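You operate a simulated robot arm through the tools that you are given. There is no shell and no other tool. Be economical: measure what you need, move in short steps, check, and stop when the job is done.

The job below is to be done with a simulated two-armed robot. You get a single attempt, and the scene is never put back.

## Task
Pick up the yellow holder with one hand, pass it to the other hand and put it on the top of the shaft bench. Fetch the carton marked "Bolt" from the top of the wooden table and set it on the bare corner of the wooden top. Fetch the white wrench and set it on the shelf of the wooden table. Close the car door. Fetch the brown bar and set it on the shelf of the yellow cart. Put the black block on the white disc. Take the yellow rag and put it on the yellow lens. The order is free. Set down upright: yellow holder, carton, black block.

The check looks at the end state, three seconds after you hand in, the way a careful person would. Anything else that was tipped, shoved, dropped, spilled or broken makes it a failure.

## Robot
Two 6-joint arms with two-finger parallel grippers on one trunk, on a base that drives. Base frame: it is fixed to the floor where the robot stands at the start and does not move with it; the origin is under the middle of the robot, x ahead of it, y to its left, z up; the surface under the hand at the start is at about z = 0.9. Units: m, rad, N and s.
The left shoulder is at the start at [-0.103, 0.177, 0.749], the right one opposite. With the tool pointing down near the work surface each hand reaches from about 0.1 to 0.64 m from the robot's upright axis, wherever it stands, measured 20 degrees to its own side. Places, roughly: bare corner of the wooden top [-5.3, 2.8, 0.9]; black block (6x5x5 cm) [-2, 8.8, 0.9]; black carton, orange carton [-1.75, 3, 1]; brown bar (13x4x5 cm) [-2.7, 8.9, 0.9]; car door [-3.1, 5.2, 0.7]; shelf of the wooden table [-1.6, 2.5, 0.4]; shelf of the yellow cart [-5.2, 8.9, 0.5]; top of the shaft bench [-0.9, 2.4, 0.8]; white disc (7x7x2 cm) [-2.5, 8.9, 0.9]; white wrench (25x6x6 cm) [-1.7, 3.6, 0.9]; yellow holder (16x8x11 cm) [0.7, 0, 0.9]; yellow lens (10x10x1 cm) [-3.6, -1.4, 0.9]; yellow rag (9x7x5 cm) [-5.2, 0.9, 0.9]. Payload 1.57 kg a hand.
The TCP of each hand is the grasp point between the finger pads, 0.03 m short of the fingertips. In the tool frame z runs along the fingers and y along their closing line. The gripper opens to 0.08 m. The fingers are 0.017 m wide and 0.012 m thick; the gripper's body (0.04 by 0.082 m) begins 0.08 m behind the TCP.
Orientation is that of the tool frame in the base frame, as [roll, pitch, yaw] about the fixed x, y, z axes, in that order (R = Rz(yaw) Ry(pitch) Rx(roll)). With the fingers straight down and closing along the base's y, the tool's x points along the base's -x, its y along +y and its z along -z.

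## Interface
- The arms move only by the tool servo_tool. It takes "left_plan", "right_plan" or both (then of equal length, played together; a hand with none holds still); each is text: rows parted by semicolons, each of 7 numbers parted by spaces: the turn, a rotation vector about the base's x, y, z in units of 180 degrees (1.0 is 180 degrees), then the shift along the base's x, y, z in units of 250 mm (1.0 is 250 mm), then the opening in per cent of the stroke, from 0 (shut) to 100 (fully open). In form: ax ay az dx dy dz grip; .... A call has 1 to 10 rows; each row is the pose to reach, as a shift and turn from the pose commanded when the call began. A call with a number of a shift or a turn outside -1 to 1 is refused whole. Rows are played at 5 a second. More than 0.05 m and 0.15 rad between two rows, or a gripper value outside its range, and nothing of the call is played. Where a pose cannot be reached the arm comes as near as it can. A force on the tool above 40 N (or 10 N above the force at the start of the call, whichever is more), or a blocked arm, ends the call early, and 0.2 s more pass. Each finger travels about 0.072 m/s and halts on what it meets, pressing with about 32 N; the grip force reading is that of the motor and also rises with nothing between the fingers. The clock runs only during rows and for 0.2 s after the last one: add rows that repeat a pose to give the fingers time. It gives the time, the measured TCP pose, the force on the tool (base axes), the opening and the grip force at its end, in the units of the frame above (readings bear some noise), with the torque about the TCP (base axes, N m) and any sound that the robot's microphone picked up, and new pictures: "views" is both (left out), scene, wrist or none (wrist: the cameras of the hands that moved).
- Cameras (640 x 400 px; columns grow to the right, rows downward): "scene" is now at [0.057, 0.0128, 1.4897]; the picture's right is [0.17, -0.99, 0.00], its down [-0.61, -0.11, -0.79] and it looks along [0.77, 0.13, -0.62] (base axes); focal length 269 px, centre (320, 200). "left" rides on the left gripper at [0.072, 0.007, -0.122] in its tool frame; the picture's right is [-0.09, 1.00, 0.00], its down [-0.84, -0.08, -0.54] and it looks along [-0.54, -0.05, 0.84] (tool axes); focal length 238 px, centre (320, 200). "right" rides on the right gripper at [0.072, -0.007, -0.122] in its tool frame; the picture's right is [0.09, 1.00, 0.00], its down [-0.84, 0.08, -0.54] and it looks along [-0.54, 0.05, 0.84] (tool axes); focal length 238 px, centre (320, 200). There is no depth. A picture from a camera that has moved, and an enlarged one, comes with that camera's place and axes in the base frame and with its lens. The place of the scene camera against the robot may be out by one fixed shift of up to 0.018 m in any direction.
- lift_body(by): slides the trunk up (or, below 0, down) by that many m; the arms and the scene camera ride with it, the base frame stays. It gives what a move gives, with no picture.
- base_move(legs): drives the robot by 1 to 6 legs, each [ahead, left, turn to the left] in m, m and rad, along the robot's own axes; the way and the turn of a leg run together, so that a leg with both is an arc; at most 1.5 m and 3.142 rad a leg. The arms and the cameras ride along, it lands a little off, and it stops where it bumps. It gives what a move gives, and a new picture of the scene camera.
- aim_head(pan, tilt): turns the head with the scene camera to pan (to the left, within 2.496 rad either way) and tilt (down, from -0.506 to 1.204), counted from straight ahead of the robot. It gives what a move gives, and a new picture of the scene camera.
- close_up(camera, box): a new picture of the part [left, top, right, bottom] of that camera's present view, enlarged. It takes no simulated time.
- hand_in(): hands the job in; it is judged then, once.

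Go step by step. Nothing tells you exact positions but the pictures and the camera data: compare them with the known pose of the tool, close in by small moves and look again before you grip or let go. The budget is 207 turns and 260 pictures, counting those below and the enlarged ones. Unless the task says otherwise, let go and move clear before handing in, and close with one line.

The tools are called after "Emit:" as a command line: name --argument value ..., lists and objects as JSON in quotes. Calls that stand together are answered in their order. servo_tool: Moves the arms, as the interface text tells. Its arguments: {"type":"object","properties":{"left_plan":{"type":"string"},"right_plan":{"type":"string"},"views":{"type":"string","enum":["both","scene","wrist","none"]}},"required":[]} The other tools are called the same way: lift_body (by) slides the trunk up or down; base_move (legs) drives the base; aim_head (pan, tilt) turns the head that bears the scene camera; close_up (camera, box) takes an enlarged picture of a part of a camera's view; hand_in () hands the job in.

At the start:

```text
clock: 0.0
left_tcp_pos: [0.4613, 0.2012, 1.1654]
left_ee_rot: [-3.14, 0.001, -3.141]
left_wrist_force: [-0.4, 0.5, 0.6]
left_wrist_torque: [-0.03, -0.01, -0.01]
left_grip_width: 0.0798
left_gripper_force: 0.0
right_tcp_pos: [0.3952, -0.1226, 1.1641]
right_ee_rot: [-3.141, -0.002, -3.141]
right_wrist_force: [0.9, 0.1, 0.2]
right_wrist_torque: [0.02, 0.02, -0.02]
right_grip_width: 0.0801
right_gripper_force: 0.3
trunk travel left (down, up): [-0.19, 0.138]
robot x, y, heading: [-0.0005, -0.0005, -0.002]
head pan, tilt: [0.171, 0.667]
```

scene: 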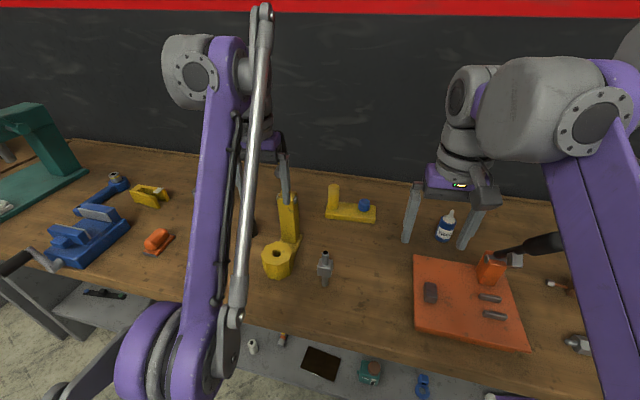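
right: 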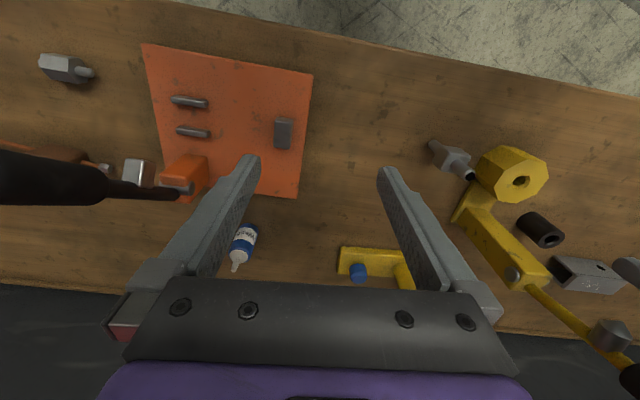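
left: 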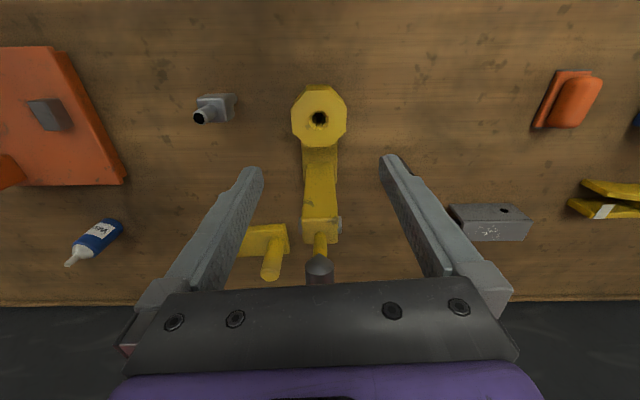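

The yellow L-shaped stand with a post and a blue knob near [0.75, 0.02] looks like the holder. I'll take a closer look at it first.

Emit:
close_up --camera "scene" --box '[290, 160, 410, 235]'

Emit:
close_up --camera "right" --box '[300, 200, 460, 300]'

```text
5.33 times, centred on (350, 198) of scene
camera zoom: at [0.057, 0.0128, 1.4897], right [0.17, -0.99, 0.0], down [-0.61, -0.11, -0.79], along [0.77, 0.13, -0.62], focal length 1435 px, centre (160, 213)
```

zoom: 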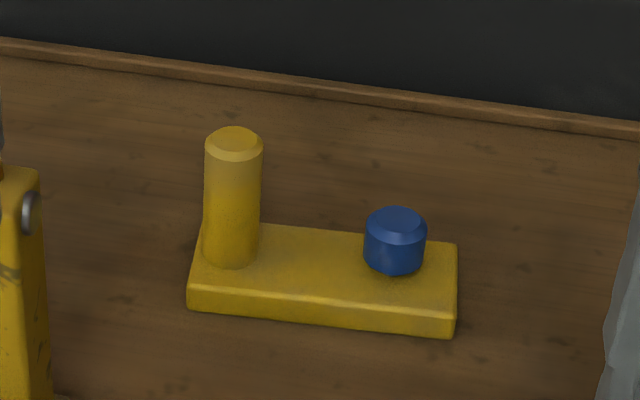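

```text
4.00 times, centred on (380, 250) of right
camera zoom: at [0.3237, -0.1288, 1.2857], right [-0.09, 1.0, 0.0], down [0.84, 0.08, 0.54], along [0.54, 0.05, -0.84], focal length 953 px, centre (80, 0)
```

zoom: 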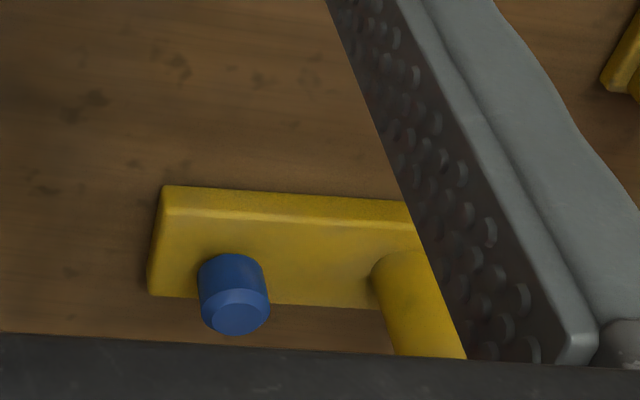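

Holder: knob near (0.72, -0.01), post near (0.71, 0.09), and the plate is too wide to grip. I'll look down to see how close the base can drive to the bench.

Emit:
aim_head --pan 0.0 --tilt 1.2

```text
clock: 1.0
left_tcp_pos: [0.4605, 0.2017, 1.1654]
left_ee_rot: [-3.141, 0.0, -3.141]
left_wrist_force: [-0.2, -0.7, -0.6]
left_wrist_torque: [-0.01, 0.0, 0.02]
left_grip_width: 0.0801
left_gripper_force: 0.1
right_tcp_pos: [0.3969, -0.1219, 1.1641]
right_ee_rot: [-3.141, -0.001, -3.141]
right_wrist_force: [0.2, -0.3, -0.8]
right_wrist_torque: [0.03, 0.02, 0.02]
right_grip_width: 0.0799
right_gripper_force: 0.0
trunk travel left (down, up): [-0.19, 0.138]
robot x, y, heading: [-0.0039, 0.0032, 0.001]
head pan, tilt: [0.0, 1.201]
camera scene: at [0.028, -0.0019, 1.4509], right [0.0, -1.0, 0.0], down [-0.93, 0.0, -0.36], along [0.36, 0.0, -0.93], focal length 269 px, centre (320, 200)
```

scene: 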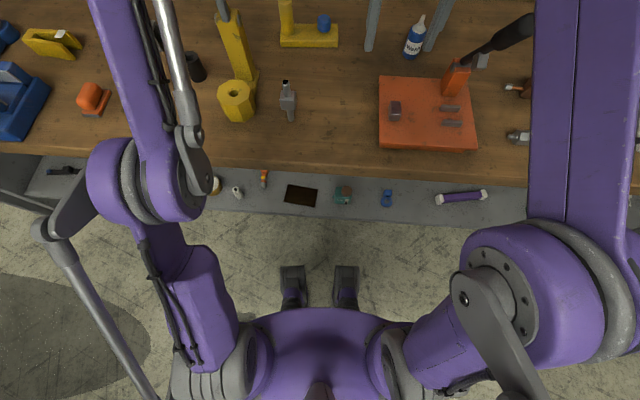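

The bench edge is at x≈0.32 and the base front at about 0.2, so there is room to drive ahead. A lever standing under the left hand reaches about z≈1.08, so I'll raise the left hand first.

Emit:
servo_tool --left_plan "0 0 0 0 0 0.2 100; 0 0 0 0 0 0.4 100; 0 0 0 0 0 0.4 100" --views "none"

Emit:
base_move --legs '[[0.15, 0.03, 0]]'

Emit:
close_up --camera "right" --box '[0, 0, 640, 400]'

```text
clock: 1.8
left_tcp_pos: [0.427, 0.1992, 1.1931]
left_ee_rot: [3.141, -0.002, -3.14]
left_wrist_force: [0.0, -0.2, 0.3]
left_wrist_torque: [0.01, -0.03, 0.01]
left_grip_width: 0.0794
left_gripper_force: 0.0
left hand out of reach, approached as far as the arm can: row 1, 2, 3
right_tcp_pos: [0.396, -0.1217, 1.1641]
right_ee_rot: [3.141, -0.001, -3.141]
right_wrist_force: [-0.1, -0.9, 0.4]
right_wrist_torque: [0.01, 0.02, -0.01]
right_grip_width: 0.0799
right_gripper_force: 0.1
trunk travel left (down, up): [-0.19, 0.138]
robot x, y, heading: [-0.0011, 0.0029, 0.001]
head pan, tilt: [0.0, 1.201]
```

```text
clock: 3.0
left_tcp_pos: [0.5284, 0.2172, 1.1921]
left_ee_rot: [-3.135, -0.016, 3.133]
left_wrist_force: [0.4, 0.4, 0.2]
left_wrist_torque: [0.01, 0.07, 0.05]
left_grip_width: 0.08
left_gripper_force: 0.1
right_tcp_pos: [0.5002, -0.1004, 1.1632]
right_ee_rot: [3.141, -0.003, -3.139]
right_wrist_force: [0.7, -0.8, 0.1]
right_wrist_torque: [0.01, 0.04, 0.03]
right_grip_width: 0.08
right_gripper_force: 0.1
trunk travel left (down, up): [-0.19, 0.138]
robot x, y, heading: [0.104, 0.0253, 0.007]
head pan, tilt: [0.0, 1.201]
stopped in leg 1: the force on the tool passed its limit at 184 N (the readings are from after the stop); the commanded pose is now the measured one
camera scene: at [0.1334, 0.019, 1.4509], right [0.0, -1.0, 0.0], down [-0.93, 0.0, -0.36], along [0.36, 0.0, -0.93], focal length 269 px, centre (320, 200)
```

scene: 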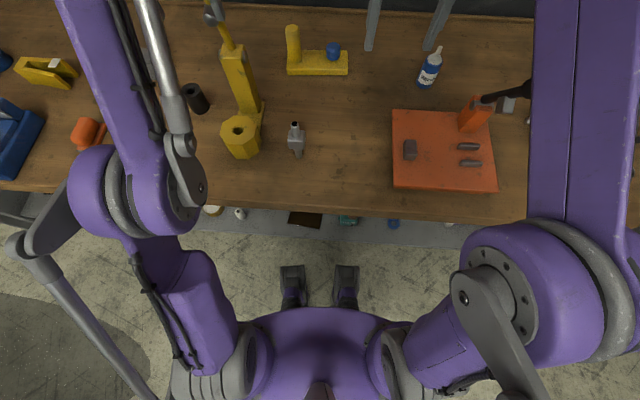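

```text
1.00 times, centred on (320, 200) of right (not enlarged: the box is as wide or as high as the picture)
camera zoom: at [0.4294, -0.107, 1.2851], right [-0.1, 1.0, 0.0], down [0.84, 0.08, 0.54], along [0.54, 0.05, -0.84], focal length 238 px, centre (320, 200)
```

zoom: 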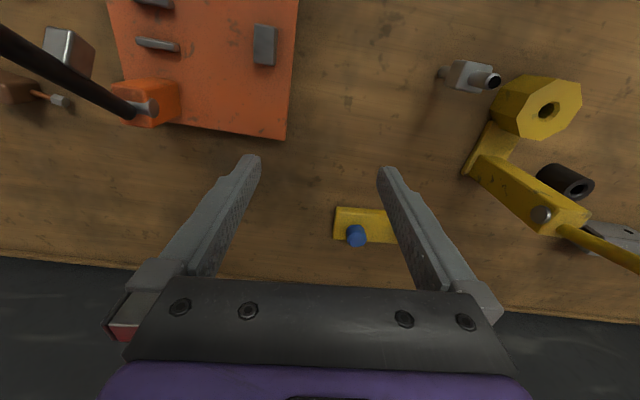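

The drive stopped on contact, probably the left hand touching the lever. I'll look through the left camera before moving anything.

Emit:
close_up --camera "left" --box '[0, 0, 640, 400]'

Emit:
aim_head --pan 0.35 --tilt 0.6

```text
1.00 times, centred on (320, 200) of left (not enlarged: the box is as wide or as high as the picture)
camera zoom: at [0.4577, 0.2241, 1.3155], right [0.1, 0.99, -0.01], down [0.84, -0.08, 0.53], along [0.53, -0.06, -0.85], focal length 238 px, centre (320, 200)
```

zoom: 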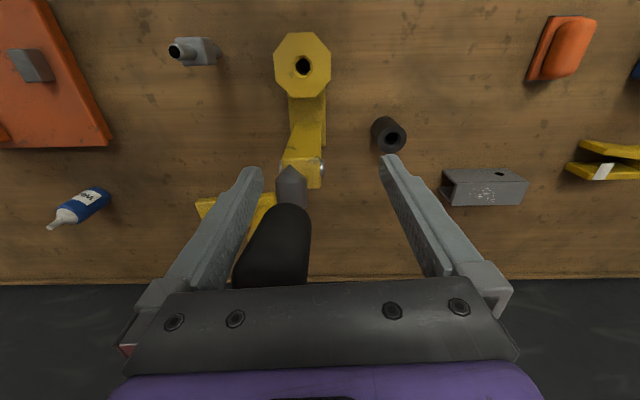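

```text
clock: 4.0
left_tcp_pos: [0.5258, 0.2182, 1.193]
left_ee_rot: [-3.137, -0.016, 3.134]
left_wrist_force: [-0.1, -0.2, -0.3]
left_wrist_torque: [-0.03, 0.0, 0.0]
left_grip_width: 0.0801
left_gripper_force: 0.1
right_tcp_pos: [0.4992, -0.0986, 1.1642]
right_ee_rot: [3.139, -0.001, -3.14]
right_wrist_force: [-0.5, 0.5, 0.6]
right_wrist_torque: [0.0, 0.01, -0.01]
right_grip_width: 0.08
right_gripper_force: 0.0
trunk travel left (down, up): [-0.19, 0.138]
robot x, y, heading: [0.0975, 0.0216, 0.002]
head pan, tilt: [0.351, 0.6]
camera scene: at [0.158, 0.0502, 1.4954], right [0.35, -0.94, 0.0], down [-0.53, -0.2, -0.82], along [0.77, 0.29, -0.57], focal length 269 px, centre (320, 200)
```

scene: 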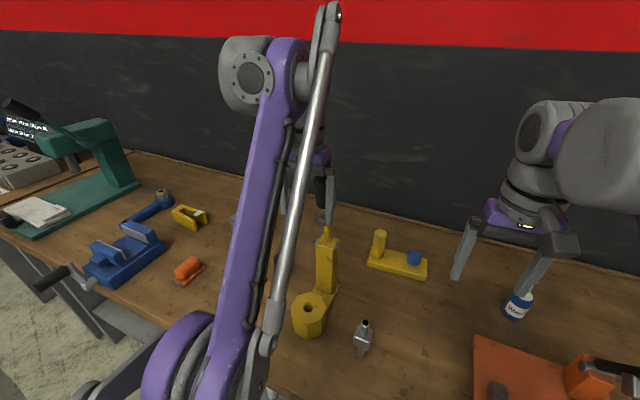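

The lever's black handle had gone between the left fingers; its yellow base has not moved. I'll back off straight and move the left hand aside to the left.

Emit:
base_move --legs '[[-0.12, 0, 0]]'

Emit:
servo_tool --left_plan "0 0 0 -0.18 0.08 0 100; 0 0 0 -0.3 0.22 0 100; 0 0 0 -0.35 0.4 0 100; 0 0 0 -0.4 0.58 0 100; 0 0 0 -0.45 0.75 0 100; 0 0 0 -0.45 0.9 0 100; 0 0 0 -0.45 0.9 0 100" --views "scene"

```text
clock: 5.2
left_tcp_pos: [0.4089, 0.2173, 1.1932]
left_ee_rot: [-3.136, -0.014, 3.133]
left_wrist_force: [0.0, 0.8, -0.3]
left_wrist_torque: [0.08, -0.03, 0.01]
left_grip_width: 0.08
left_gripper_force: 0.0
right_tcp_pos: [0.3802, -0.0993, 1.1644]
right_ee_rot: [-3.141, -0.002, -3.14]
right_wrist_force: [-0.2, 1.0, 0.2]
right_wrist_torque: [-0.02, -0.03, -0.02]
right_grip_width: 0.0798
right_gripper_force: 0.3
trunk travel left (down, up): [-0.19, 0.138]
robot x, y, heading: [-0.0159, 0.0228, -0.002]
head pan, tilt: [0.351, 0.6]
camera scene: at [0.0399, 0.05, 1.4955], right [0.35, -0.94, 0.0], down [-0.53, -0.2, -0.83], along [0.77, 0.29, -0.56], focal length 269 px, centre (320, 200)
```

scene: 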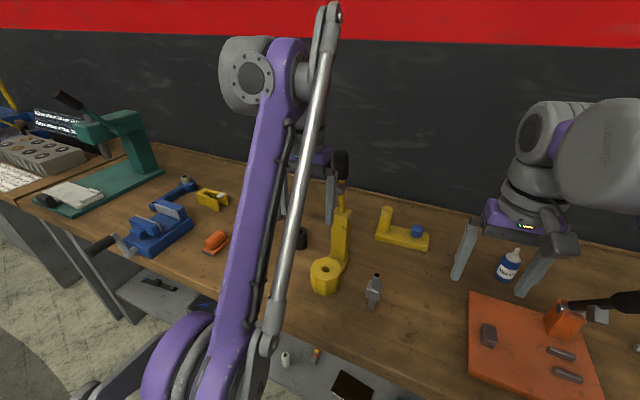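

```text
clock: 6.8
left_tcp_pos: [0.2959, 0.4424, 1.1944]
left_ee_rot: [-3.134, -0.014, 3.134]
left_wrist_force: [-0.5, -0.7, -0.3]
left_wrist_torque: [0.0, 0.03, 0.0]
left_grip_width: 0.08
left_gripper_force: 0.1
right_tcp_pos: [0.381, -0.1006, 1.1647]
right_ee_rot: [3.141, 0.001, -3.138]
right_wrist_force: [0.2, 0.4, -0.3]
right_wrist_torque: [0.03, 0.0, 0.02]
right_grip_width: 0.08
right_gripper_force: 0.0
trunk travel left (down, up): [-0.19, 0.138]
robot x, y, heading: [-0.0129, 0.0242, 0.001]
head pan, tilt: [0.351, 0.6]
camera scene: at [0.0399, 0.0491, 1.4955], right [0.35, -0.94, 0.0], down [-0.53, -0.19, -0.83], along [0.77, 0.29, -0.56], focal length 269 px, centre (320, 200)
```

scene: 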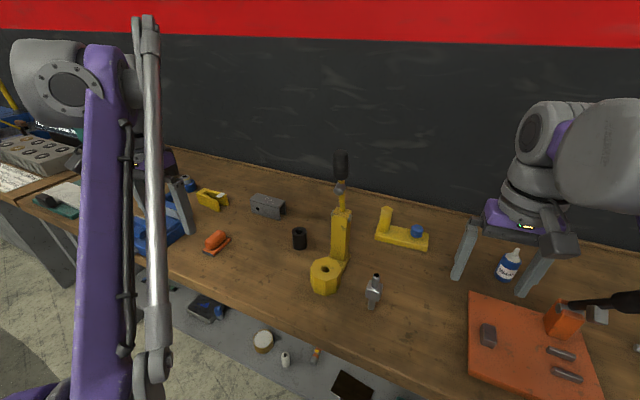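

The left hand is clear of the lever. Now I'll drive ahead so the right hand can reach the knob.

Emit:
base_move --legs '[[0.19, 0, 0]]'

Emit:
close_up --camera "right" --box '[160, 0, 480, 200]'

```text
clock: 8.3
left_tcp_pos: [0.4876, 0.4397, 1.1938]
left_ee_rot: [-3.135, -0.016, 3.126]
left_wrist_force: [0.8, 0.0, 0.4]
left_wrist_torque: [-0.01, 0.06, -0.04]
left_grip_width: 0.08
left_gripper_force: 0.1
right_tcp_pos: [0.5695, -0.1026, 1.1632]
right_ee_rot: [-3.142, -0.001, 3.138]
right_wrist_force: [0.3, -0.2, 0.1]
right_wrist_torque: [0.05, -0.02, 0.01]
right_grip_width: 0.0801
right_gripper_force: 0.0
trunk travel left (down, up): [-0.19, 0.138]
robot x, y, heading: [0.173, 0.0196, -0.007]
head pan, tilt: [0.351, 0.6]
camera scene: at [0.2291, 0.0493, 1.4955], right [0.34, -0.94, 0.0], down [-0.53, -0.19, -0.82], along [0.78, 0.28, -0.57], focal length 269 px, centre (320, 200)
```

scene: 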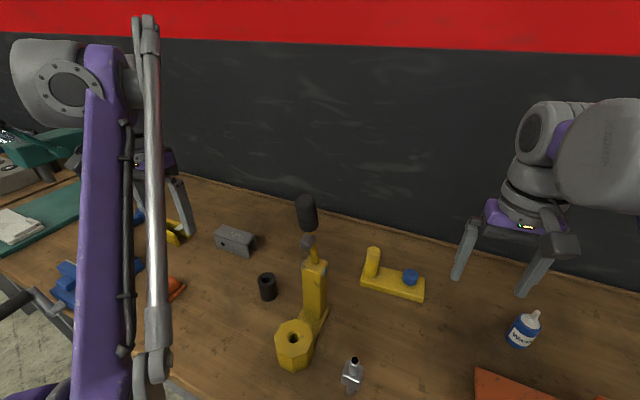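

```text
2.00 times, centred on (320, 100) of right
camera zoom: at [0.4969, -0.1093, 1.2856], right [-0.09, 1.0, 0.0], down [0.84, 0.07, 0.54], along [0.54, 0.05, -0.84], focal length 477 px, centre (320, 400)
```

zoom: 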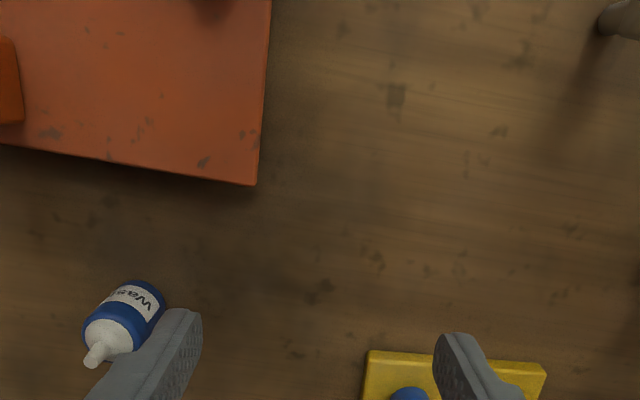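

The knob lies ahead and left of the right hand. I'll move above it and look.

Emit:
servo_tool --right_plan "0 0 0 0.12 0.1 -0.04 100; 0 0 0 0.24 0.2 -0.08 100; 0 0 0 0.36 0.3 -0.12 100; 0 0 0 0.48 0.38 -0.2 100; 0 0 0 0.48 0.38 -0.2 100"

```text
clock: 9.6
left_tcp_pos: [0.4877, 0.4401, 1.1941]
left_ee_rot: [-3.136, -0.016, 3.127]
left_wrist_force: [0.4, -0.4, -0.2]
left_wrist_torque: [0.01, 0.02, -0.02]
left_grip_width: 0.0801
left_gripper_force: 0.0
right_tcp_pos: [0.675, -0.0114, 1.1047]
right_ee_rot: [-3.141, 0.0, 3.137]
right_wrist_force: [0.4, 0.5, -0.4]
right_wrist_torque: [0.03, 0.02, 0.02]
right_grip_width: 0.0799
right_gripper_force: 0.0
right hand out of reach, approached as far as the arm can: row 4, 5
trunk travel left (down, up): [-0.19, 0.138]
robot x, y, heading: [0.1699, 0.0194, -0.004]
head pan, tilt: [0.351, 0.6]
camera scene: at [0.2283, 0.0492, 1.4955], right [0.34, -0.94, 0.0], down [-0.53, -0.19, -0.83], along [0.78, 0.28, -0.56], focal length 269 px, centre (320, 200)
camera right: at [0.6037, -0.0176, 1.2273], right [-0.09, 1.0, 0.0], down [0.84, 0.07, 0.54], along [0.54, 0.05, -0.84], focal length 238 px, centre (320, 200)
```

scene: 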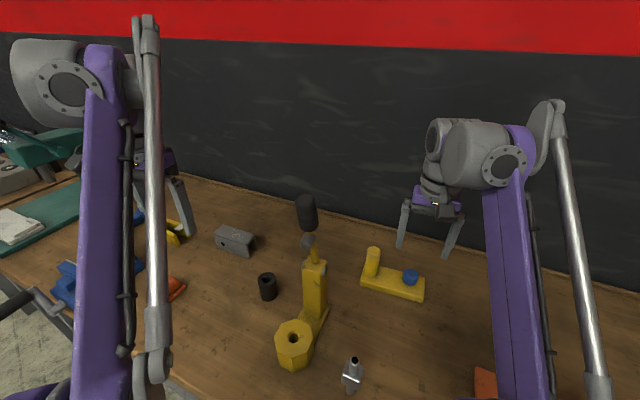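
right: 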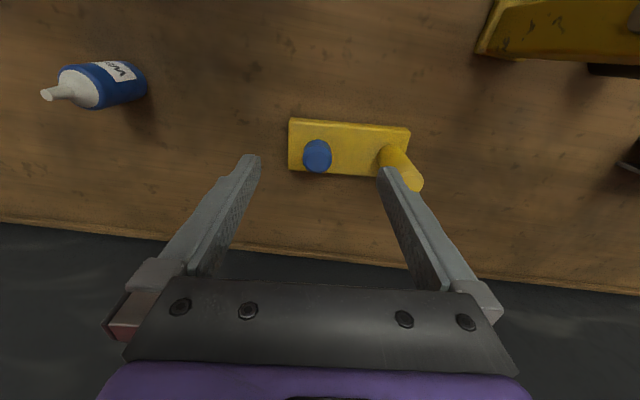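

The knob is at (0.714, -0.010) with its top near z≈0.962. I'll descend over it to just above the plate.

Emit:
servo_tool --right_plan "0 0 0 0.08 0 -0.14 100; 0 0 0 0.156 0.004 -0.28 100; 0 0 0 0.156 0.004 -0.42 100; 0 0 0 0.156 0.004 -0.53 100; 0 0 0 0.156 0.004 -0.53 100"

```text
clock: 10.8
left_tcp_pos: [0.4864, 0.4404, 1.1953]
left_ee_rot: [-3.134, -0.014, 3.126]
left_wrist_force: [-0.9, 0.6, 0.0]
left_wrist_torque: [-0.01, -0.01, 0.0]
left_grip_width: 0.0798
left_gripper_force: 0.0
right_tcp_pos: [0.7165, -0.0101, 0.973]
right_ee_rot: [3.141, 0.001, 3.139]
right_wrist_force: [-0.4, 0.2, 0.0]
right_wrist_torque: [0.03, -0.02, -0.01]
right_grip_width: 0.0801
right_gripper_force: 0.0
trunk travel left (down, up): [-0.19, 0.138]
robot x, y, heading: [0.1743, 0.0219, -0.004]
head pan, tilt: [0.351, 0.6]
camera scene: at [0.2284, 0.0494, 1.4955], right [0.34, -0.94, 0.0], down [-0.53, -0.19, -0.83], along [0.78, 0.28, -0.56], focal length 269 px, centre (320, 200)
camera right: at [0.6447, -0.016, 1.0947], right [-0.09, 1.0, 0.0], down [0.84, 0.07, 0.54], along [0.54, 0.05, -0.84], focal length 238 px, centre (320, 200)
```

scene: 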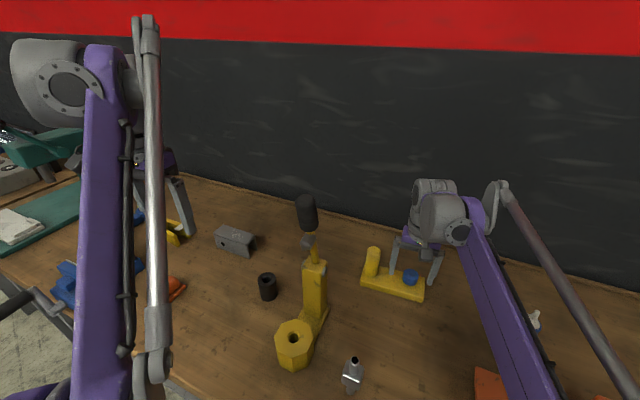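
right: 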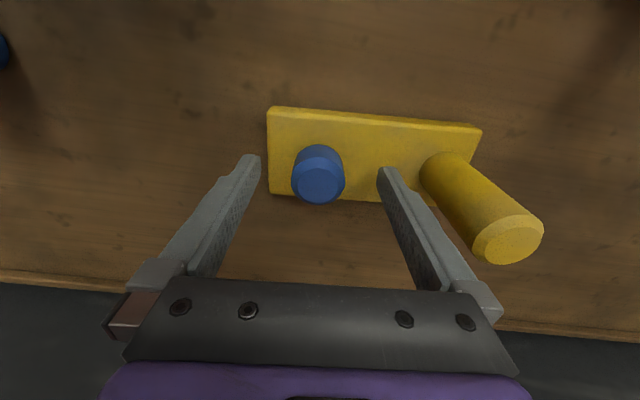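

The knob sits between the fingers and the plate is about 2 cm thick. I'll go 14 mm lower and close.

Emit:
servo_tool --right_plan "0 0 0 0.006 0 -0.03 100; 0 0 0 0.006 0 -0.056 100; 0 0 0 0.006 0 -0.056 40; 0 0 0 0.006 0 -0.056 20; 0 0 0 0.006 0 -0.056 20; 0 0 0 0.006 0 -0.056 20" --views "wrist"

```text
clock: 12.2
left_tcp_pos: [0.4871, 0.4402, 1.1953]
left_ee_rot: [-3.136, -0.016, 3.127]
left_wrist_force: [0.2, -0.4, -0.4]
left_wrist_torque: [-0.01, -0.01, 0.01]
left_grip_width: 0.08
left_gripper_force: 0.0
right_tcp_pos: [0.7173, -0.0091, 0.9573]
right_ee_rot: [3.14, 0.001, 3.138]
right_wrist_force: [-0.4, -1.0, 0.0]
right_wrist_torque: [0.02, 0.02, 0.03]
right_grip_width: 0.0332
right_gripper_force: 31.9
trunk travel left (down, up): [-0.19, 0.138]
robot x, y, heading: [0.1716, 0.0235, -0.004]
head pan, tilt: [0.351, 0.6]
camera right: at [0.6453, -0.0162, 1.0804], right [-0.09, 1.0, 0.0], down [0.84, 0.07, 0.54], along [0.54, 0.05, -0.84], focal length 238 px, centre (320, 200)
```

right: 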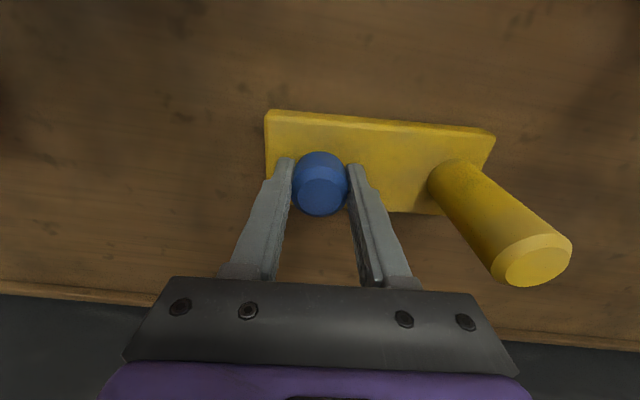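

I have the knob gripped (33 mm wide). Now I'll lift and pull back.

Emit:
servo_tool --right_plan "0 0 0 0 0 0.1 10; 0 0 0 0 0 0.28 10; 0 0 0 -0.06 -0.04 0.44 10; 0 0 0 -0.2 -0.1 0.55 10; 0 0 0 -0.38 -0.16 0.6 10; 0 0 0 -0.56 -0.22 0.65 10; 0 0 0 -0.7 -0.28 0.65 10; 0 0 0 -0.7 -0.28 0.65 10"

```text
clock: 13.9
left_tcp_pos: [0.4877, 0.4395, 1.1953]
left_ee_rot: [-3.136, -0.016, 3.126]
left_wrist_force: [-0.4, 0.2, -1.3]
left_wrist_torque: [-0.03, 0.01, -0.02]
left_grip_width: 0.0796
left_gripper_force: 0.1
right_tcp_pos: [0.5436, -0.0809, 1.1216]
right_ee_rot: [3.142, 0.0, 3.138]
right_wrist_force: [0.5, -0.1, -3.0]
right_wrist_torque: [-0.15, -0.01, 0.01]
right_grip_width: 0.0332
right_gripper_force: 31.4
trunk travel left (down, up): [-0.19, 0.138]
robot x, y, heading: [0.1747, 0.0204, -0.003]
head pan, tilt: [0.351, 0.6]
camera scene: at [0.2296, 0.0497, 1.4954], right [0.34, -0.94, 0.0], down [-0.53, -0.19, -0.82], along [0.78, 0.28, -0.57], focal length 269 px, centre (320, 200)
camera right: at [0.4718, -0.087, 1.2439], right [-0.09, 1.0, 0.0], down [0.84, 0.07, 0.54], along [0.54, 0.05, -0.84], focal length 238 px, centre (320, 200)
```

scene: 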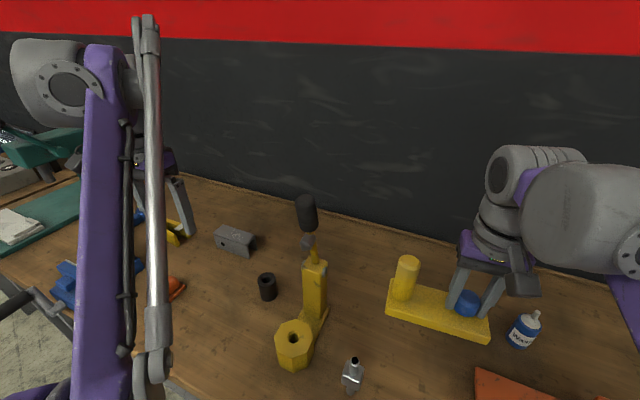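
right: 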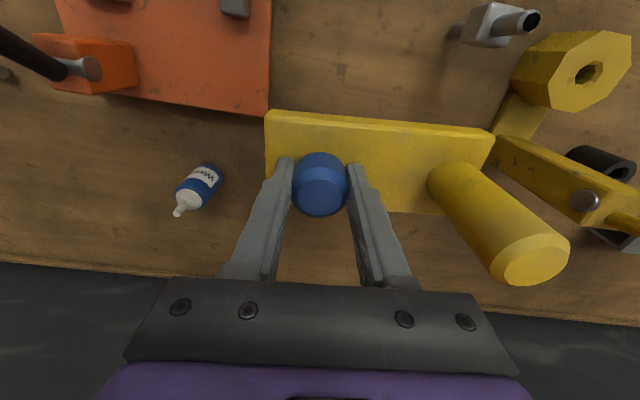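

The holder is held level and weighs about 0.3 kg. I'll back away from the bench for a clear hand-over.

Emit:
base_move --legs '[[-0.5, 0, 0]]'

```text
clock: 16.9
left_tcp_pos: [-0.0083, 0.4425, 1.1941]
left_ee_rot: [-3.135, -0.015, 3.121]
left_wrist_force: [-1.2, -0.1, 0.7]
left_wrist_torque: [0.0, -0.02, 0.03]
left_grip_width: 0.0799
left_gripper_force: 0.0
right_tcp_pos: [0.046, -0.0786, 1.1221]
right_ee_rot: [-3.141, -0.001, 3.132]
right_wrist_force: [-0.4, 0.0, -1.5]
right_wrist_torque: [-0.08, 0.0, 0.03]
right_grip_width: 0.0333
right_gripper_force: 32.1
trunk travel left (down, up): [-0.19, 0.138]
robot x, y, heading: [-0.3189, 0.0259, -0.005]
head pan, tilt: [0.351, 0.6]
camera scene: at [-0.2685, 0.0526, 1.4955], right [0.34, -0.94, 0.0], down [-0.53, -0.19, -0.83], along [0.78, 0.28, -0.56], focal length 269 px, centre (320, 200)
```

scene: 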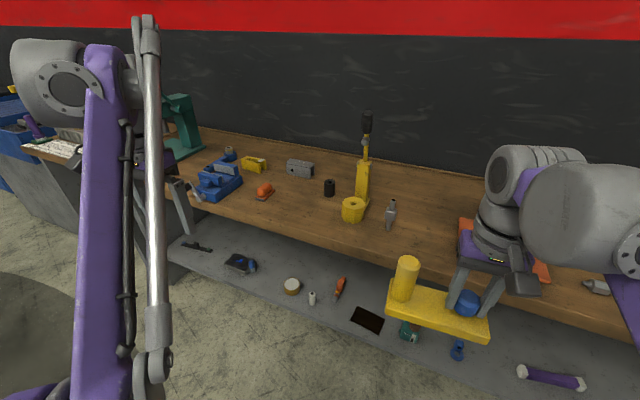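

I'll lower the holder in the free space and bring the left hand around from the left. It will be turned 90° and tilted outward so it can grip the post without meeting the right hand.

Emit:
servo_tool --left_plan "-0.0137 -0.0137 -0.0435 0.02 -0.097 -0.03 100; -0.0274 -0.0274 -0.087 0.04 -0.194 -0.06 100; -0.041 -0.041 -0.1304 0.06 -0.291 -0.09 100; -0.0547 -0.0547 -0.1739 0.08 -0.388 -0.12 100; -0.0684 -0.0684 -0.2174 0.1 -0.485 -0.15 100; -0.0821 -0.0821 -0.2608 0.12 -0.582 -0.18 100; -0.0958 -0.0958 -0.3043 0.14 -0.679 -0.21 100; -0.1094 -0.1094 -0.3478 0.16 -0.776 -0.24 100; -0.1231 -0.1231 -0.3912 0.18 -0.873 -0.27 100; -0.1368 -0.1368 -0.4347 0.196 -0.97 -0.3 100" --right_plan "0 0 0 0 0 -0.06 10; 0 0 0 0 0 -0.12 10; 0 0 0 0 0 -0.18 10; 0 0 0 0 0 -0.24 10; 0 0 0 0 0 -0.3 10; 0 0 0 0 0 -0.36 10; 0 0 0 0 0 -0.42 10; 0 0 0 0 0 -0.48 10; 0 0 0 0 0 -0.54 10; 0 0 0 0 0 -0.6 10" --views "scene"

```text
clock: 19.1
left_tcp_pos: [0.0433, 0.1991, 1.1202]
left_ee_rot: [-3.098, 0.544, 1.724]
left_wrist_force: [0.6, -0.8, -0.8]
left_wrist_torque: [0.0, -0.02, 0.0]
left_grip_width: 0.0799
left_gripper_force: 0.0
right_tcp_pos: [0.0468, -0.0796, 0.9711]
right_ee_rot: [-3.141, 0.001, 3.133]
right_wrist_force: [-0.9, -0.4, -2.4]
right_wrist_torque: [-0.14, 0.04, 0.01]
right_grip_width: 0.033
right_gripper_force: 32.2
trunk travel left (down, up): [-0.19, 0.138]
robot x, y, heading: [-0.3214, 0.0299, -0.008]
head pan, tilt: [0.351, 0.6]
camera scene: at [-0.2679, 0.0524, 1.4955], right [0.34, -0.94, 0.0], down [-0.53, -0.19, -0.82], along [0.78, 0.28, -0.57], focal length 269 px, centre (320, 200)
```

scene: 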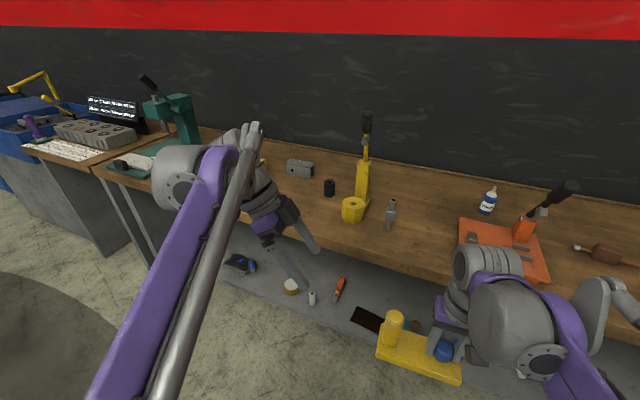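

Both arms went fine. Next I'll finish the turn and move to the pre-grasp point above the post.

Emit:
servo_tool --left_plan "-0.006 -0.006 -0.02 0 -0.16 -0.04 100; -0.012 -0.012 -0.04 0 -0.31 -0.08 100; -0.0152 -0.0152 -0.0483 -0.005 -0.45 -0.11 100; -0.0152 -0.0152 -0.0483 -0.005 -0.45 -0.11 100"

```text
clock: 20.1
left_tcp_pos: [0.0384, 0.0869, 1.0923]
left_ee_rot: [3.134, 0.594, 1.549]
left_wrist_force: [-0.2, 0.0, 0.4]
left_wrist_torque: [0.01, 0.02, 0.01]
left_grip_width: 0.0801
left_gripper_force: 0.0
right_tcp_pos: [0.0467, -0.079, 0.9721]
right_ee_rot: [3.14, 0.001, 3.134]
right_wrist_force: [-0.2, -0.2, -3.8]
right_wrist_torque: [-0.16, 0.0, -0.02]
right_grip_width: 0.0334
right_gripper_force: 32.0
trunk travel left (down, up): [-0.19, 0.138]
robot x, y, heading: [-0.3245, 0.0267, -0.013]
head pan, tilt: [0.351, 0.6]
camera scene: at [-0.2681, 0.053, 1.4955], right [0.34, -0.94, 0.0], down [-0.53, -0.19, -0.82], along [0.78, 0.28, -0.57], focal length 269 px, centre (320, 200)
camera left: at [0.0477, 0.214, 1.1538], right [0.99, -0.09, 0.06], down [-0.09, -0.39, 0.92], along [-0.06, -0.92, -0.39], focal length 238 px, centre (320, 200)
```

scene: 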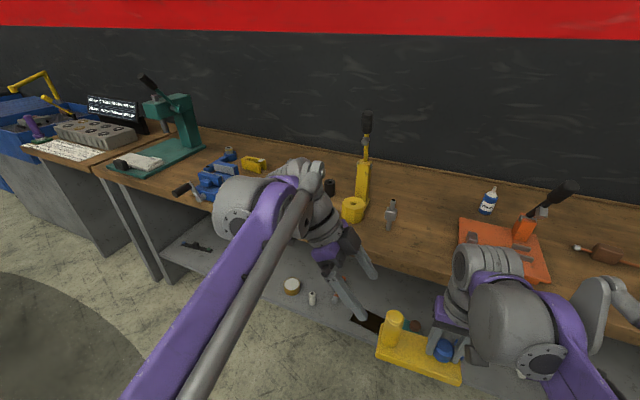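
left: 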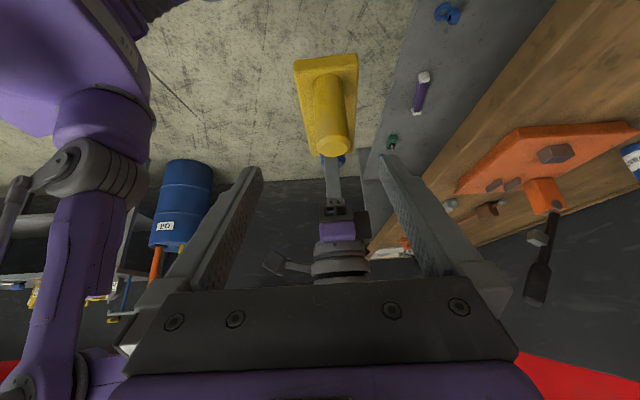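

The post lies about 1 cm further in +x than the hand. I'll correct that and approach part way, then look again.

Emit:
servo_tool --left_plan "0 0 0 0.046 -0.06 -0.08 100; 0 0 0 0.046 -0.15 -0.2 100; 0 0 0 0.046 -0.15 -0.2 100" --views "wrist"

Emit:
close_up --camera "scene" --box '[280, 240, 500, 400]'

```text
clock: 20.9
left_tcp_pos: [0.0542, 0.0501, 1.0417]
left_ee_rot: [3.132, 0.596, 1.549]
left_wrist_force: [0.0, -0.5, 0.0]
left_wrist_torque: [-0.01, 0.02, 0.02]
left_grip_width: 0.0802
left_gripper_force: 0.0
right_tcp_pos: [0.0465, -0.0793, 0.9725]
right_ee_rot: [3.141, 0.0, 3.134]
right_wrist_force: [-0.6, -0.2, -2.4]
right_wrist_torque: [-0.12, 0.05, 0.02]
right_grip_width: 0.0335
right_gripper_force: 32.1
trunk travel left (down, up): [-0.19, 0.138]
robot x, y, heading: [-0.3221, 0.0232, -0.009]
head pan, tilt: [0.351, 0.6]
camera left: at [0.0629, 0.1757, 1.1024], right [0.99, -0.09, 0.06], down [-0.09, -0.39, 0.92], along [-0.06, -0.92, -0.39], focal length 238 px, centre (320, 200)
```

left: 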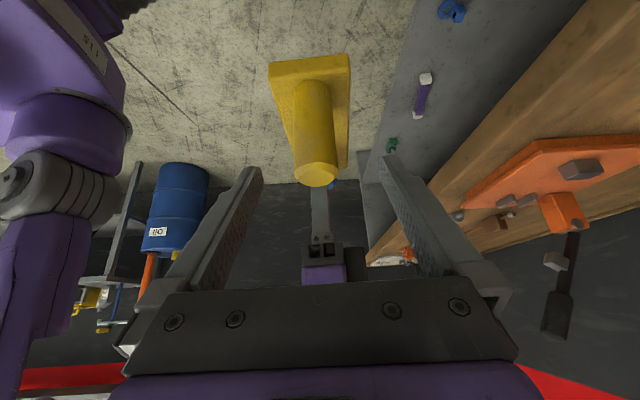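

```text
2.50 times, centred on (390, 320) of scene
camera zoom: at [-0.2682, 0.0528, 1.4955], right [0.34, -0.94, 0.0], down [-0.53, -0.19, -0.82], along [0.78, 0.28, -0.57], focal length 673 px, centre (145, -100)
```

zoom: 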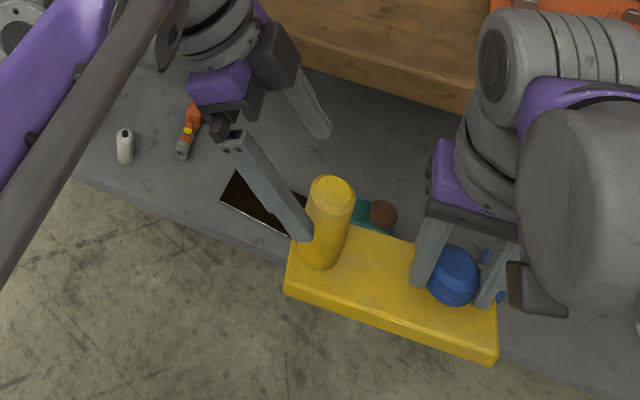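

The post is centred between the left fingers. I'll make the final approach and close the left hand.

Emit:
servo_tool --left_plan "0 0 0 -0.012 -0.076 -0.11 100; 0 0 0 -0.012 -0.152 -0.22 100; 0 0 0 -0.012 -0.152 -0.22 100" --views "wrist"

Emit:
close_up --camera "scene" --box '[280, 240, 500, 400]'

```text
clock: 21.7
left_tcp_pos: [0.0479, 0.0115, 0.9861]
left_ee_rot: [3.131, 0.595, 1.548]
left_wrist_force: [-0.6, 0.9, 0.1]
left_wrist_torque: [-0.02, -0.02, 0.0]
left_grip_width: 0.0801
left_gripper_force: 0.1
right_tcp_pos: [0.0458, -0.0798, 0.9719]
right_ee_rot: [-3.141, -0.002, 3.134]
right_wrist_force: [0.5, -0.6, -3.3]
right_wrist_torque: [-0.12, 0.02, -0.01]
right_grip_width: 0.0333
right_gripper_force: 31.8
trunk travel left (down, up): [-0.19, 0.138]
robot x, y, heading: [-0.3209, 0.0252, -0.011]
head pan, tilt: [0.351, 0.6]
camera left: at [0.0565, 0.1375, 1.0469], right [0.99, -0.09, 0.06], down [-0.09, -0.39, 0.92], along [-0.06, -0.92, -0.39], focal length 238 px, centre (320, 200)
```

left: 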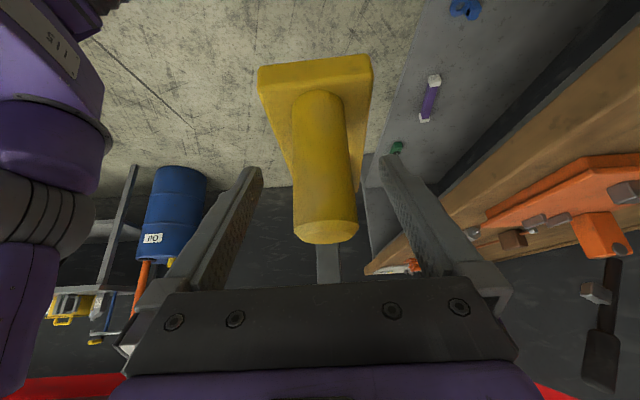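

```text
2.50 times, centred on (390, 320) of scene
camera zoom: at [-0.2684, 0.0527, 1.4955], right [0.34, -0.94, 0.0], down [-0.53, -0.19, -0.83], along [0.78, 0.28, -0.56], focal length 673 px, centre (145, -100)
```

zoom: 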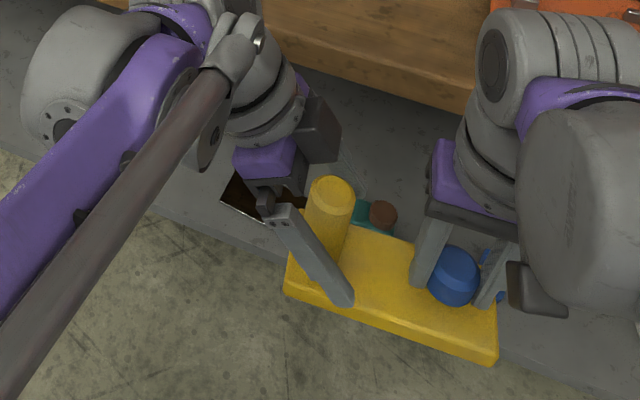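

The post stands between the left pads. I'll close the left hand now.

Emit:
servo_tool --left_plan "0 0 0 0 0 0 70; 0 0 0 0 0 0 40; 0 0 0 0 0 0 20; 0 0 0 0 0 0 20; 0 0 0 0 0 0 20" --views "wrist"

```text
clock: 22.9
left_tcp_pos: [0.048, 0.0117, 0.9866]
left_ee_rot: [3.134, 0.596, 1.547]
left_wrist_force: [10.1, -0.5, 0.5]
left_wrist_torque: [0.12, 0.26, 0.47]
left_grip_width: 0.0323
left_gripper_force: 32.2
right_tcp_pos: [0.0464, -0.0797, 0.9713]
right_ee_rot: [3.141, 0.0, 3.132]
right_wrist_force: [-10.3, 0.0, 0.1]
right_wrist_torque: [-0.05, -0.36, 0.45]
right_grip_width: 0.0333
right_gripper_force: 32.1
trunk travel left (down, up): [-0.19, 0.138]
robot x, y, heading: [-0.324, 0.0224, -0.01]
head pan, tilt: [0.351, 0.6]
camera left: at [0.0567, 0.1378, 1.0471], right [0.99, -0.09, 0.06], down [-0.09, -0.39, 0.92], along [-0.06, -0.92, -0.39], focal length 238 px, centre (320, 200)
```

left: 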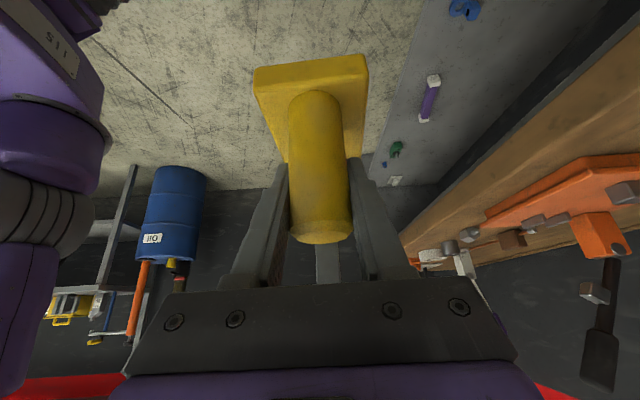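

Both hands hold the holder. I'll open the right hand and draw it up and away.

Emit:
servo_tool --right_plan "0 0 0 0 0 0 50; 0 0 0 0 0 0 80; 0 0 0 0 0 0 80; 0 0 0 0 -0.04 0.12 80; 0 0 0 0 -0.08 0.3 80; 0 0 0 -0.05 -0.2 0.45 80; 0 0 0 -0.1 -0.36 0.5 80; 0 0 0 -0.1 -0.5 0.5 80; 0 0 0 -0.1 -0.5 0.5 80" --views "scene"

```text
clock: 24.9
left_tcp_pos: [0.0479, 0.0122, 0.9853]
left_ee_rot: [3.132, 0.595, 1.548]
left_wrist_force: [0.5, 0.2, -0.6]
left_wrist_torque: [0.11, -0.01, 0.02]
left_grip_width: 0.0321
left_gripper_force: 31.7
right_tcp_pos: [0.0212, -0.2045, 1.0973]
right_ee_rot: [-3.141, 0.0, 3.132]
right_wrist_force: [0.2, -0.5, 0.1]
right_wrist_torque: [0.02, 0.01, -0.01]
right_grip_width: 0.0641
right_gripper_force: 0.0
trunk travel left (down, up): [-0.19, 0.138]
robot x, y, heading: [-0.3263, 0.0252, -0.016]
head pan, tilt: [0.351, 0.6]
camera scene: at [-0.2684, 0.0529, 1.4955], right [0.34, -0.94, 0.0], down [-0.53, -0.19, -0.83], along [0.78, 0.28, -0.56], focal length 269 px, centre (320, 200)
```

scene: 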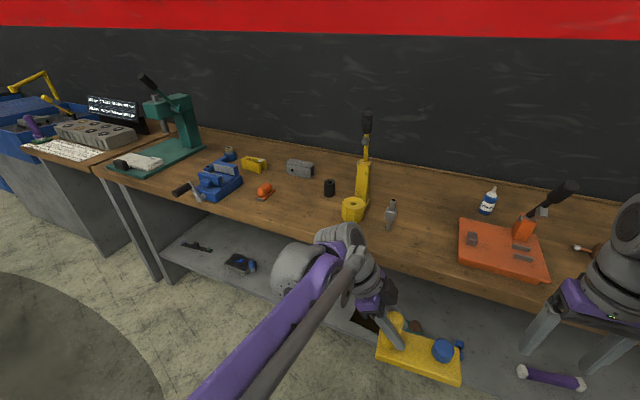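

The hand-over worked and the holder is level in the left hand. I'll look left toward the shaft bench.

Emit:
aim_head --pan 1.75 --tilt 0.35

Emit:
aim_head --pan 2.4 --tilt 0.3

```text
clock: 26.4
left_tcp_pos: [0.0481, 0.0122, 0.9854]
left_ee_rot: [3.134, 0.595, 1.548]
left_wrist_force: [0.2, 0.8, 0.6]
left_wrist_torque: [0.13, -0.04, -0.01]
left_grip_width: 0.032
left_gripper_force: 32.1
right_tcp_pos: [0.0228, -0.2033, 1.0972]
right_ee_rot: [-3.14, 0.001, 3.132]
right_wrist_force: [0.3, -0.9, -0.1]
right_wrist_torque: [-0.01, -0.01, 0.01]
right_grip_width: 0.0639
right_gripper_force: 0.1
trunk travel left (down, up): [-0.19, 0.138]
robot x, y, heading: [-0.3253, 0.0235, -0.011]
head pan, tilt: [1.751, 0.351]
camera scene: at [-0.3672, 0.1147, 1.5183], right [0.99, 0.17, 0.0], down [0.06, -0.34, -0.94], along [-0.16, 0.93, -0.34], focal length 269 px, centre (320, 200)
```

scene: 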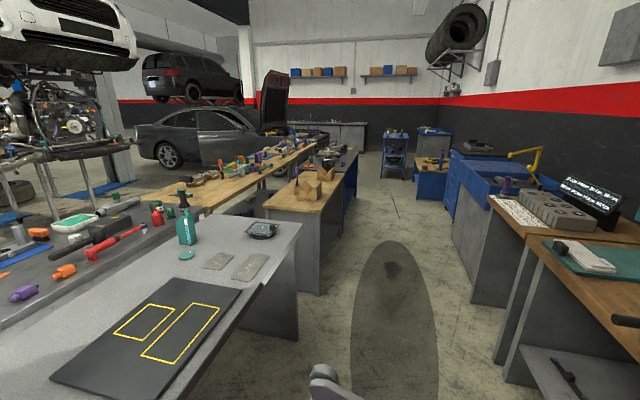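

```text
clock: 27.4
left_tcp_pos: [0.0475, 0.0101, 0.9869]
left_ee_rot: [3.134, 0.596, 1.549]
left_wrist_force: [-0.7, 0.7, 0.8]
left_wrist_torque: [0.13, -0.02, -0.03]
left_grip_width: 0.0322
left_gripper_force: 32.2
right_tcp_pos: [0.0213, -0.2048, 1.0966]
right_ee_rot: [3.14, 0.0, 3.132]
right_wrist_force: [-0.3, -0.4, 0.8]
right_wrist_torque: [-0.02, -0.03, -0.02]
right_grip_width: 0.064
right_gripper_force: 0.1
trunk travel left (down, up): [-0.19, 0.138]
robot x, y, heading: [-0.3236, 0.0233, -0.011]
head pan, tilt: [2.4, 0.3]
camera scene: at [-0.4197, 0.0867, 1.523], right [0.68, 0.73, 0.0], down [0.22, -0.2, -0.96], along [-0.7, 0.65, -0.3], focal length 269 px, centre (320, 200)
```

scene: 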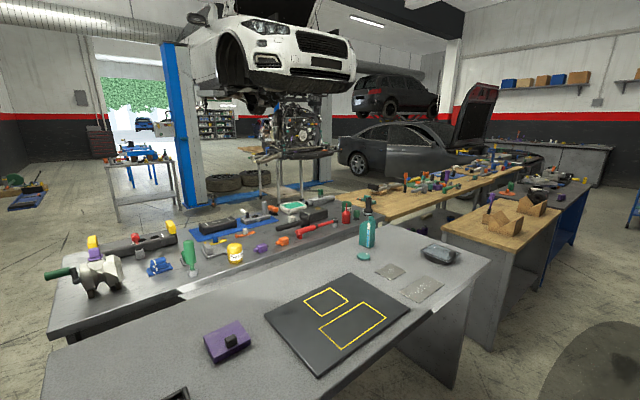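

I take the narrow wooden-topped table with the V-blocks near (-0.9, 2.4) to be the shaft bench. I'll turn into the aisle and drive toward it.

Emit:
base_move --legs '[[0.1, 0, 0], [0, 0, 1.58], [1.2, 0, 0]]'

Emit:
aim_head --pan 0.7 --tilt 0.5

```text
clock: 38.0
left_tcp_pos: [-0.2068, 1.5811, 0.9858]
left_ee_rot: [3.132, 0.595, 3.132]
left_wrist_force: [-0.2, 1.1, -2.2]
left_wrist_torque: [-0.01, 0.13, -0.01]
left_grip_width: 0.0321
left_gripper_force: 31.7
right_tcp_pos: [0.0081, 1.5576, 1.0968]
right_ee_rot: [3.141, 0.0, -1.567]
right_wrist_force: [0.0, -0.2, 0.0]
right_wrist_torque: [-0.01, -0.01, -0.01]
right_grip_width: 0.0642
right_gripper_force: 0.1
trunk travel left (down, up): [-0.19, 0.138]
robot x, y, heading: [-0.22, 1.2072, 1.58]
head pan, tilt: [2.4, 0.3]
camera scene: at [-0.268, 1.1002, 1.523], right [-0.74, 0.67, 0.0], down [0.2, 0.22, -0.96], along [-0.64, -0.71, -0.3], focal length 269 px, centre (320, 200)
```

scene: 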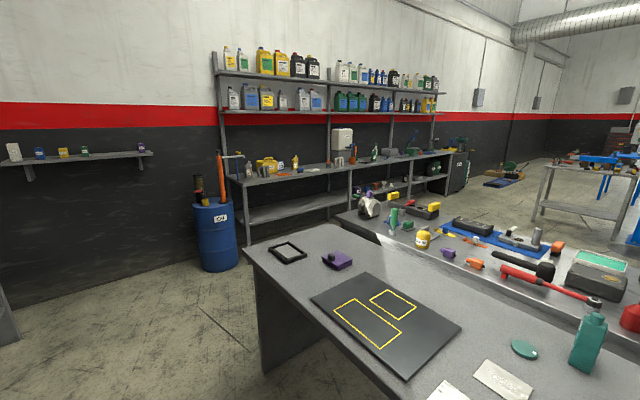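

```text
clock: 39.8
left_tcp_pos: [-0.2067, 1.5812, 0.986]
left_ee_rot: [3.133, 0.595, 3.132]
left_wrist_force: [-0.2, 0.1, -3.7]
left_wrist_torque: [0.02, 0.12, 0.02]
left_grip_width: 0.0321
left_gripper_force: 32.2
right_tcp_pos: [0.0088, 1.557, 1.0966]
right_ee_rot: [3.142, -0.001, -1.565]
right_wrist_force: [0.3, 0.8, -1.3]
right_wrist_torque: [-0.01, -0.03, 0.01]
right_grip_width: 0.064
right_gripper_force: 0.1
trunk travel left (down, up): [-0.19, 0.138]
robot x, y, heading: [-0.2159, 1.2097, 1.577]
head pan, tilt: [0.7, 0.499]
camera scene: at [-0.2642, 1.2384, 1.5046], right [0.76, 0.65, 0.0], down [0.31, -0.36, -0.88], along [-0.57, 0.67, -0.48], focal length 269 px, centre (320, 200)
```

scene: 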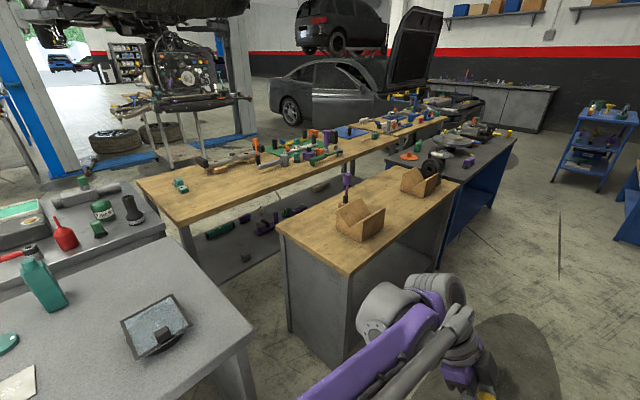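

I see the shaft bench clearly: wooden top about x -1.1..-0.64, y 1.9..2.9, with V-blocks near y=2.18 and y=2.8 and bare wood between them. I'll drive alongside and turn to face it.

Emit:
base_move --legs '[[1.27, 0, 0], [0, 0, 1.56]]'

Emit:
aim_head --pan 0.0 --tilt 0.75

```text
clock: 50.0
left_tcp_pos: [-0.5891, 2.482, 0.9863]
left_ee_rot: [3.133, 0.596, -1.587]
left_wrist_force: [-0.1, -0.9, -3.1]
left_wrist_torque: [-0.16, 0.0, -0.01]
left_grip_width: 0.0322
left_gripper_force: 31.9
right_tcp_pos: [-0.5628, 2.697, 1.0983]
right_ee_rot: [3.141, 0.0, 0.0]
right_wrist_force: [0.1, -0.1, 0.3]
right_wrist_torque: [-0.01, 0.01, -0.01]
right_grip_width: 0.0639
right_gripper_force: 0.0
trunk travel left (down, up): [-0.19, 0.138]
robot x, y, heading: [-0.2212, 2.4736, 3.144]
head pan, tilt: [0.7, 0.499]
camera scene: at [-0.2382, 2.4114, 1.5046], right [-0.64, 0.77, 0.0], down [0.37, 0.31, -0.88], along [-0.67, -0.56, -0.48], focal length 269 px, centre (320, 200)
```

scene: 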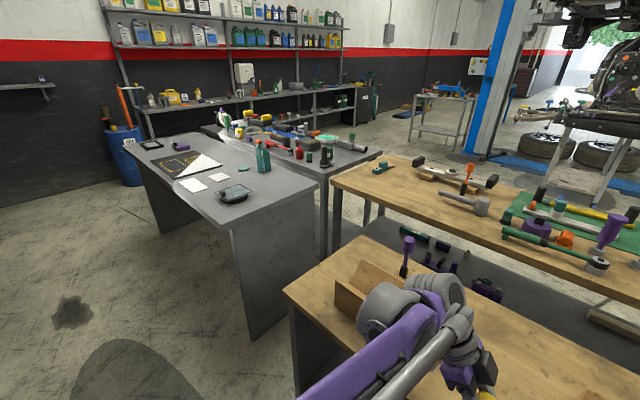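

```text
clock: 51.0
left_tcp_pos: [-0.5877, 2.4823, 0.9856]
left_ee_rot: [3.133, 0.595, -1.587]
left_wrist_force: [0.3, -0.7, -2.6]
left_wrist_torque: [-0.12, -0.03, 0.02]
left_grip_width: 0.0321
left_gripper_force: 31.9
right_tcp_pos: [-0.5637, 2.6991, 1.0969]
right_ee_rot: [3.142, -0.002, 0.0]
right_wrist_force: [-0.1, 0.1, 0.1]
right_wrist_torque: [0.01, 0.02, 0.02]
right_grip_width: 0.0637
right_gripper_force: 0.1
trunk travel left (down, up): [-0.19, 0.138]
robot x, y, heading: [-0.2167, 2.4728, 3.138]
head pan, tilt: [0.0, 0.75]
camera scene: at [-0.2515, 2.4699, 1.4826], right [0.0, 1.0, 0.0], down [0.68, 0.0, -0.73], along [-0.73, 0.0, -0.68], focal length 269 px, centre (320, 200)
```

scene: 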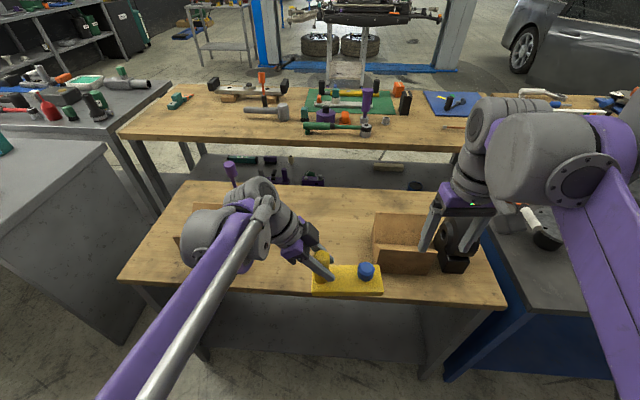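

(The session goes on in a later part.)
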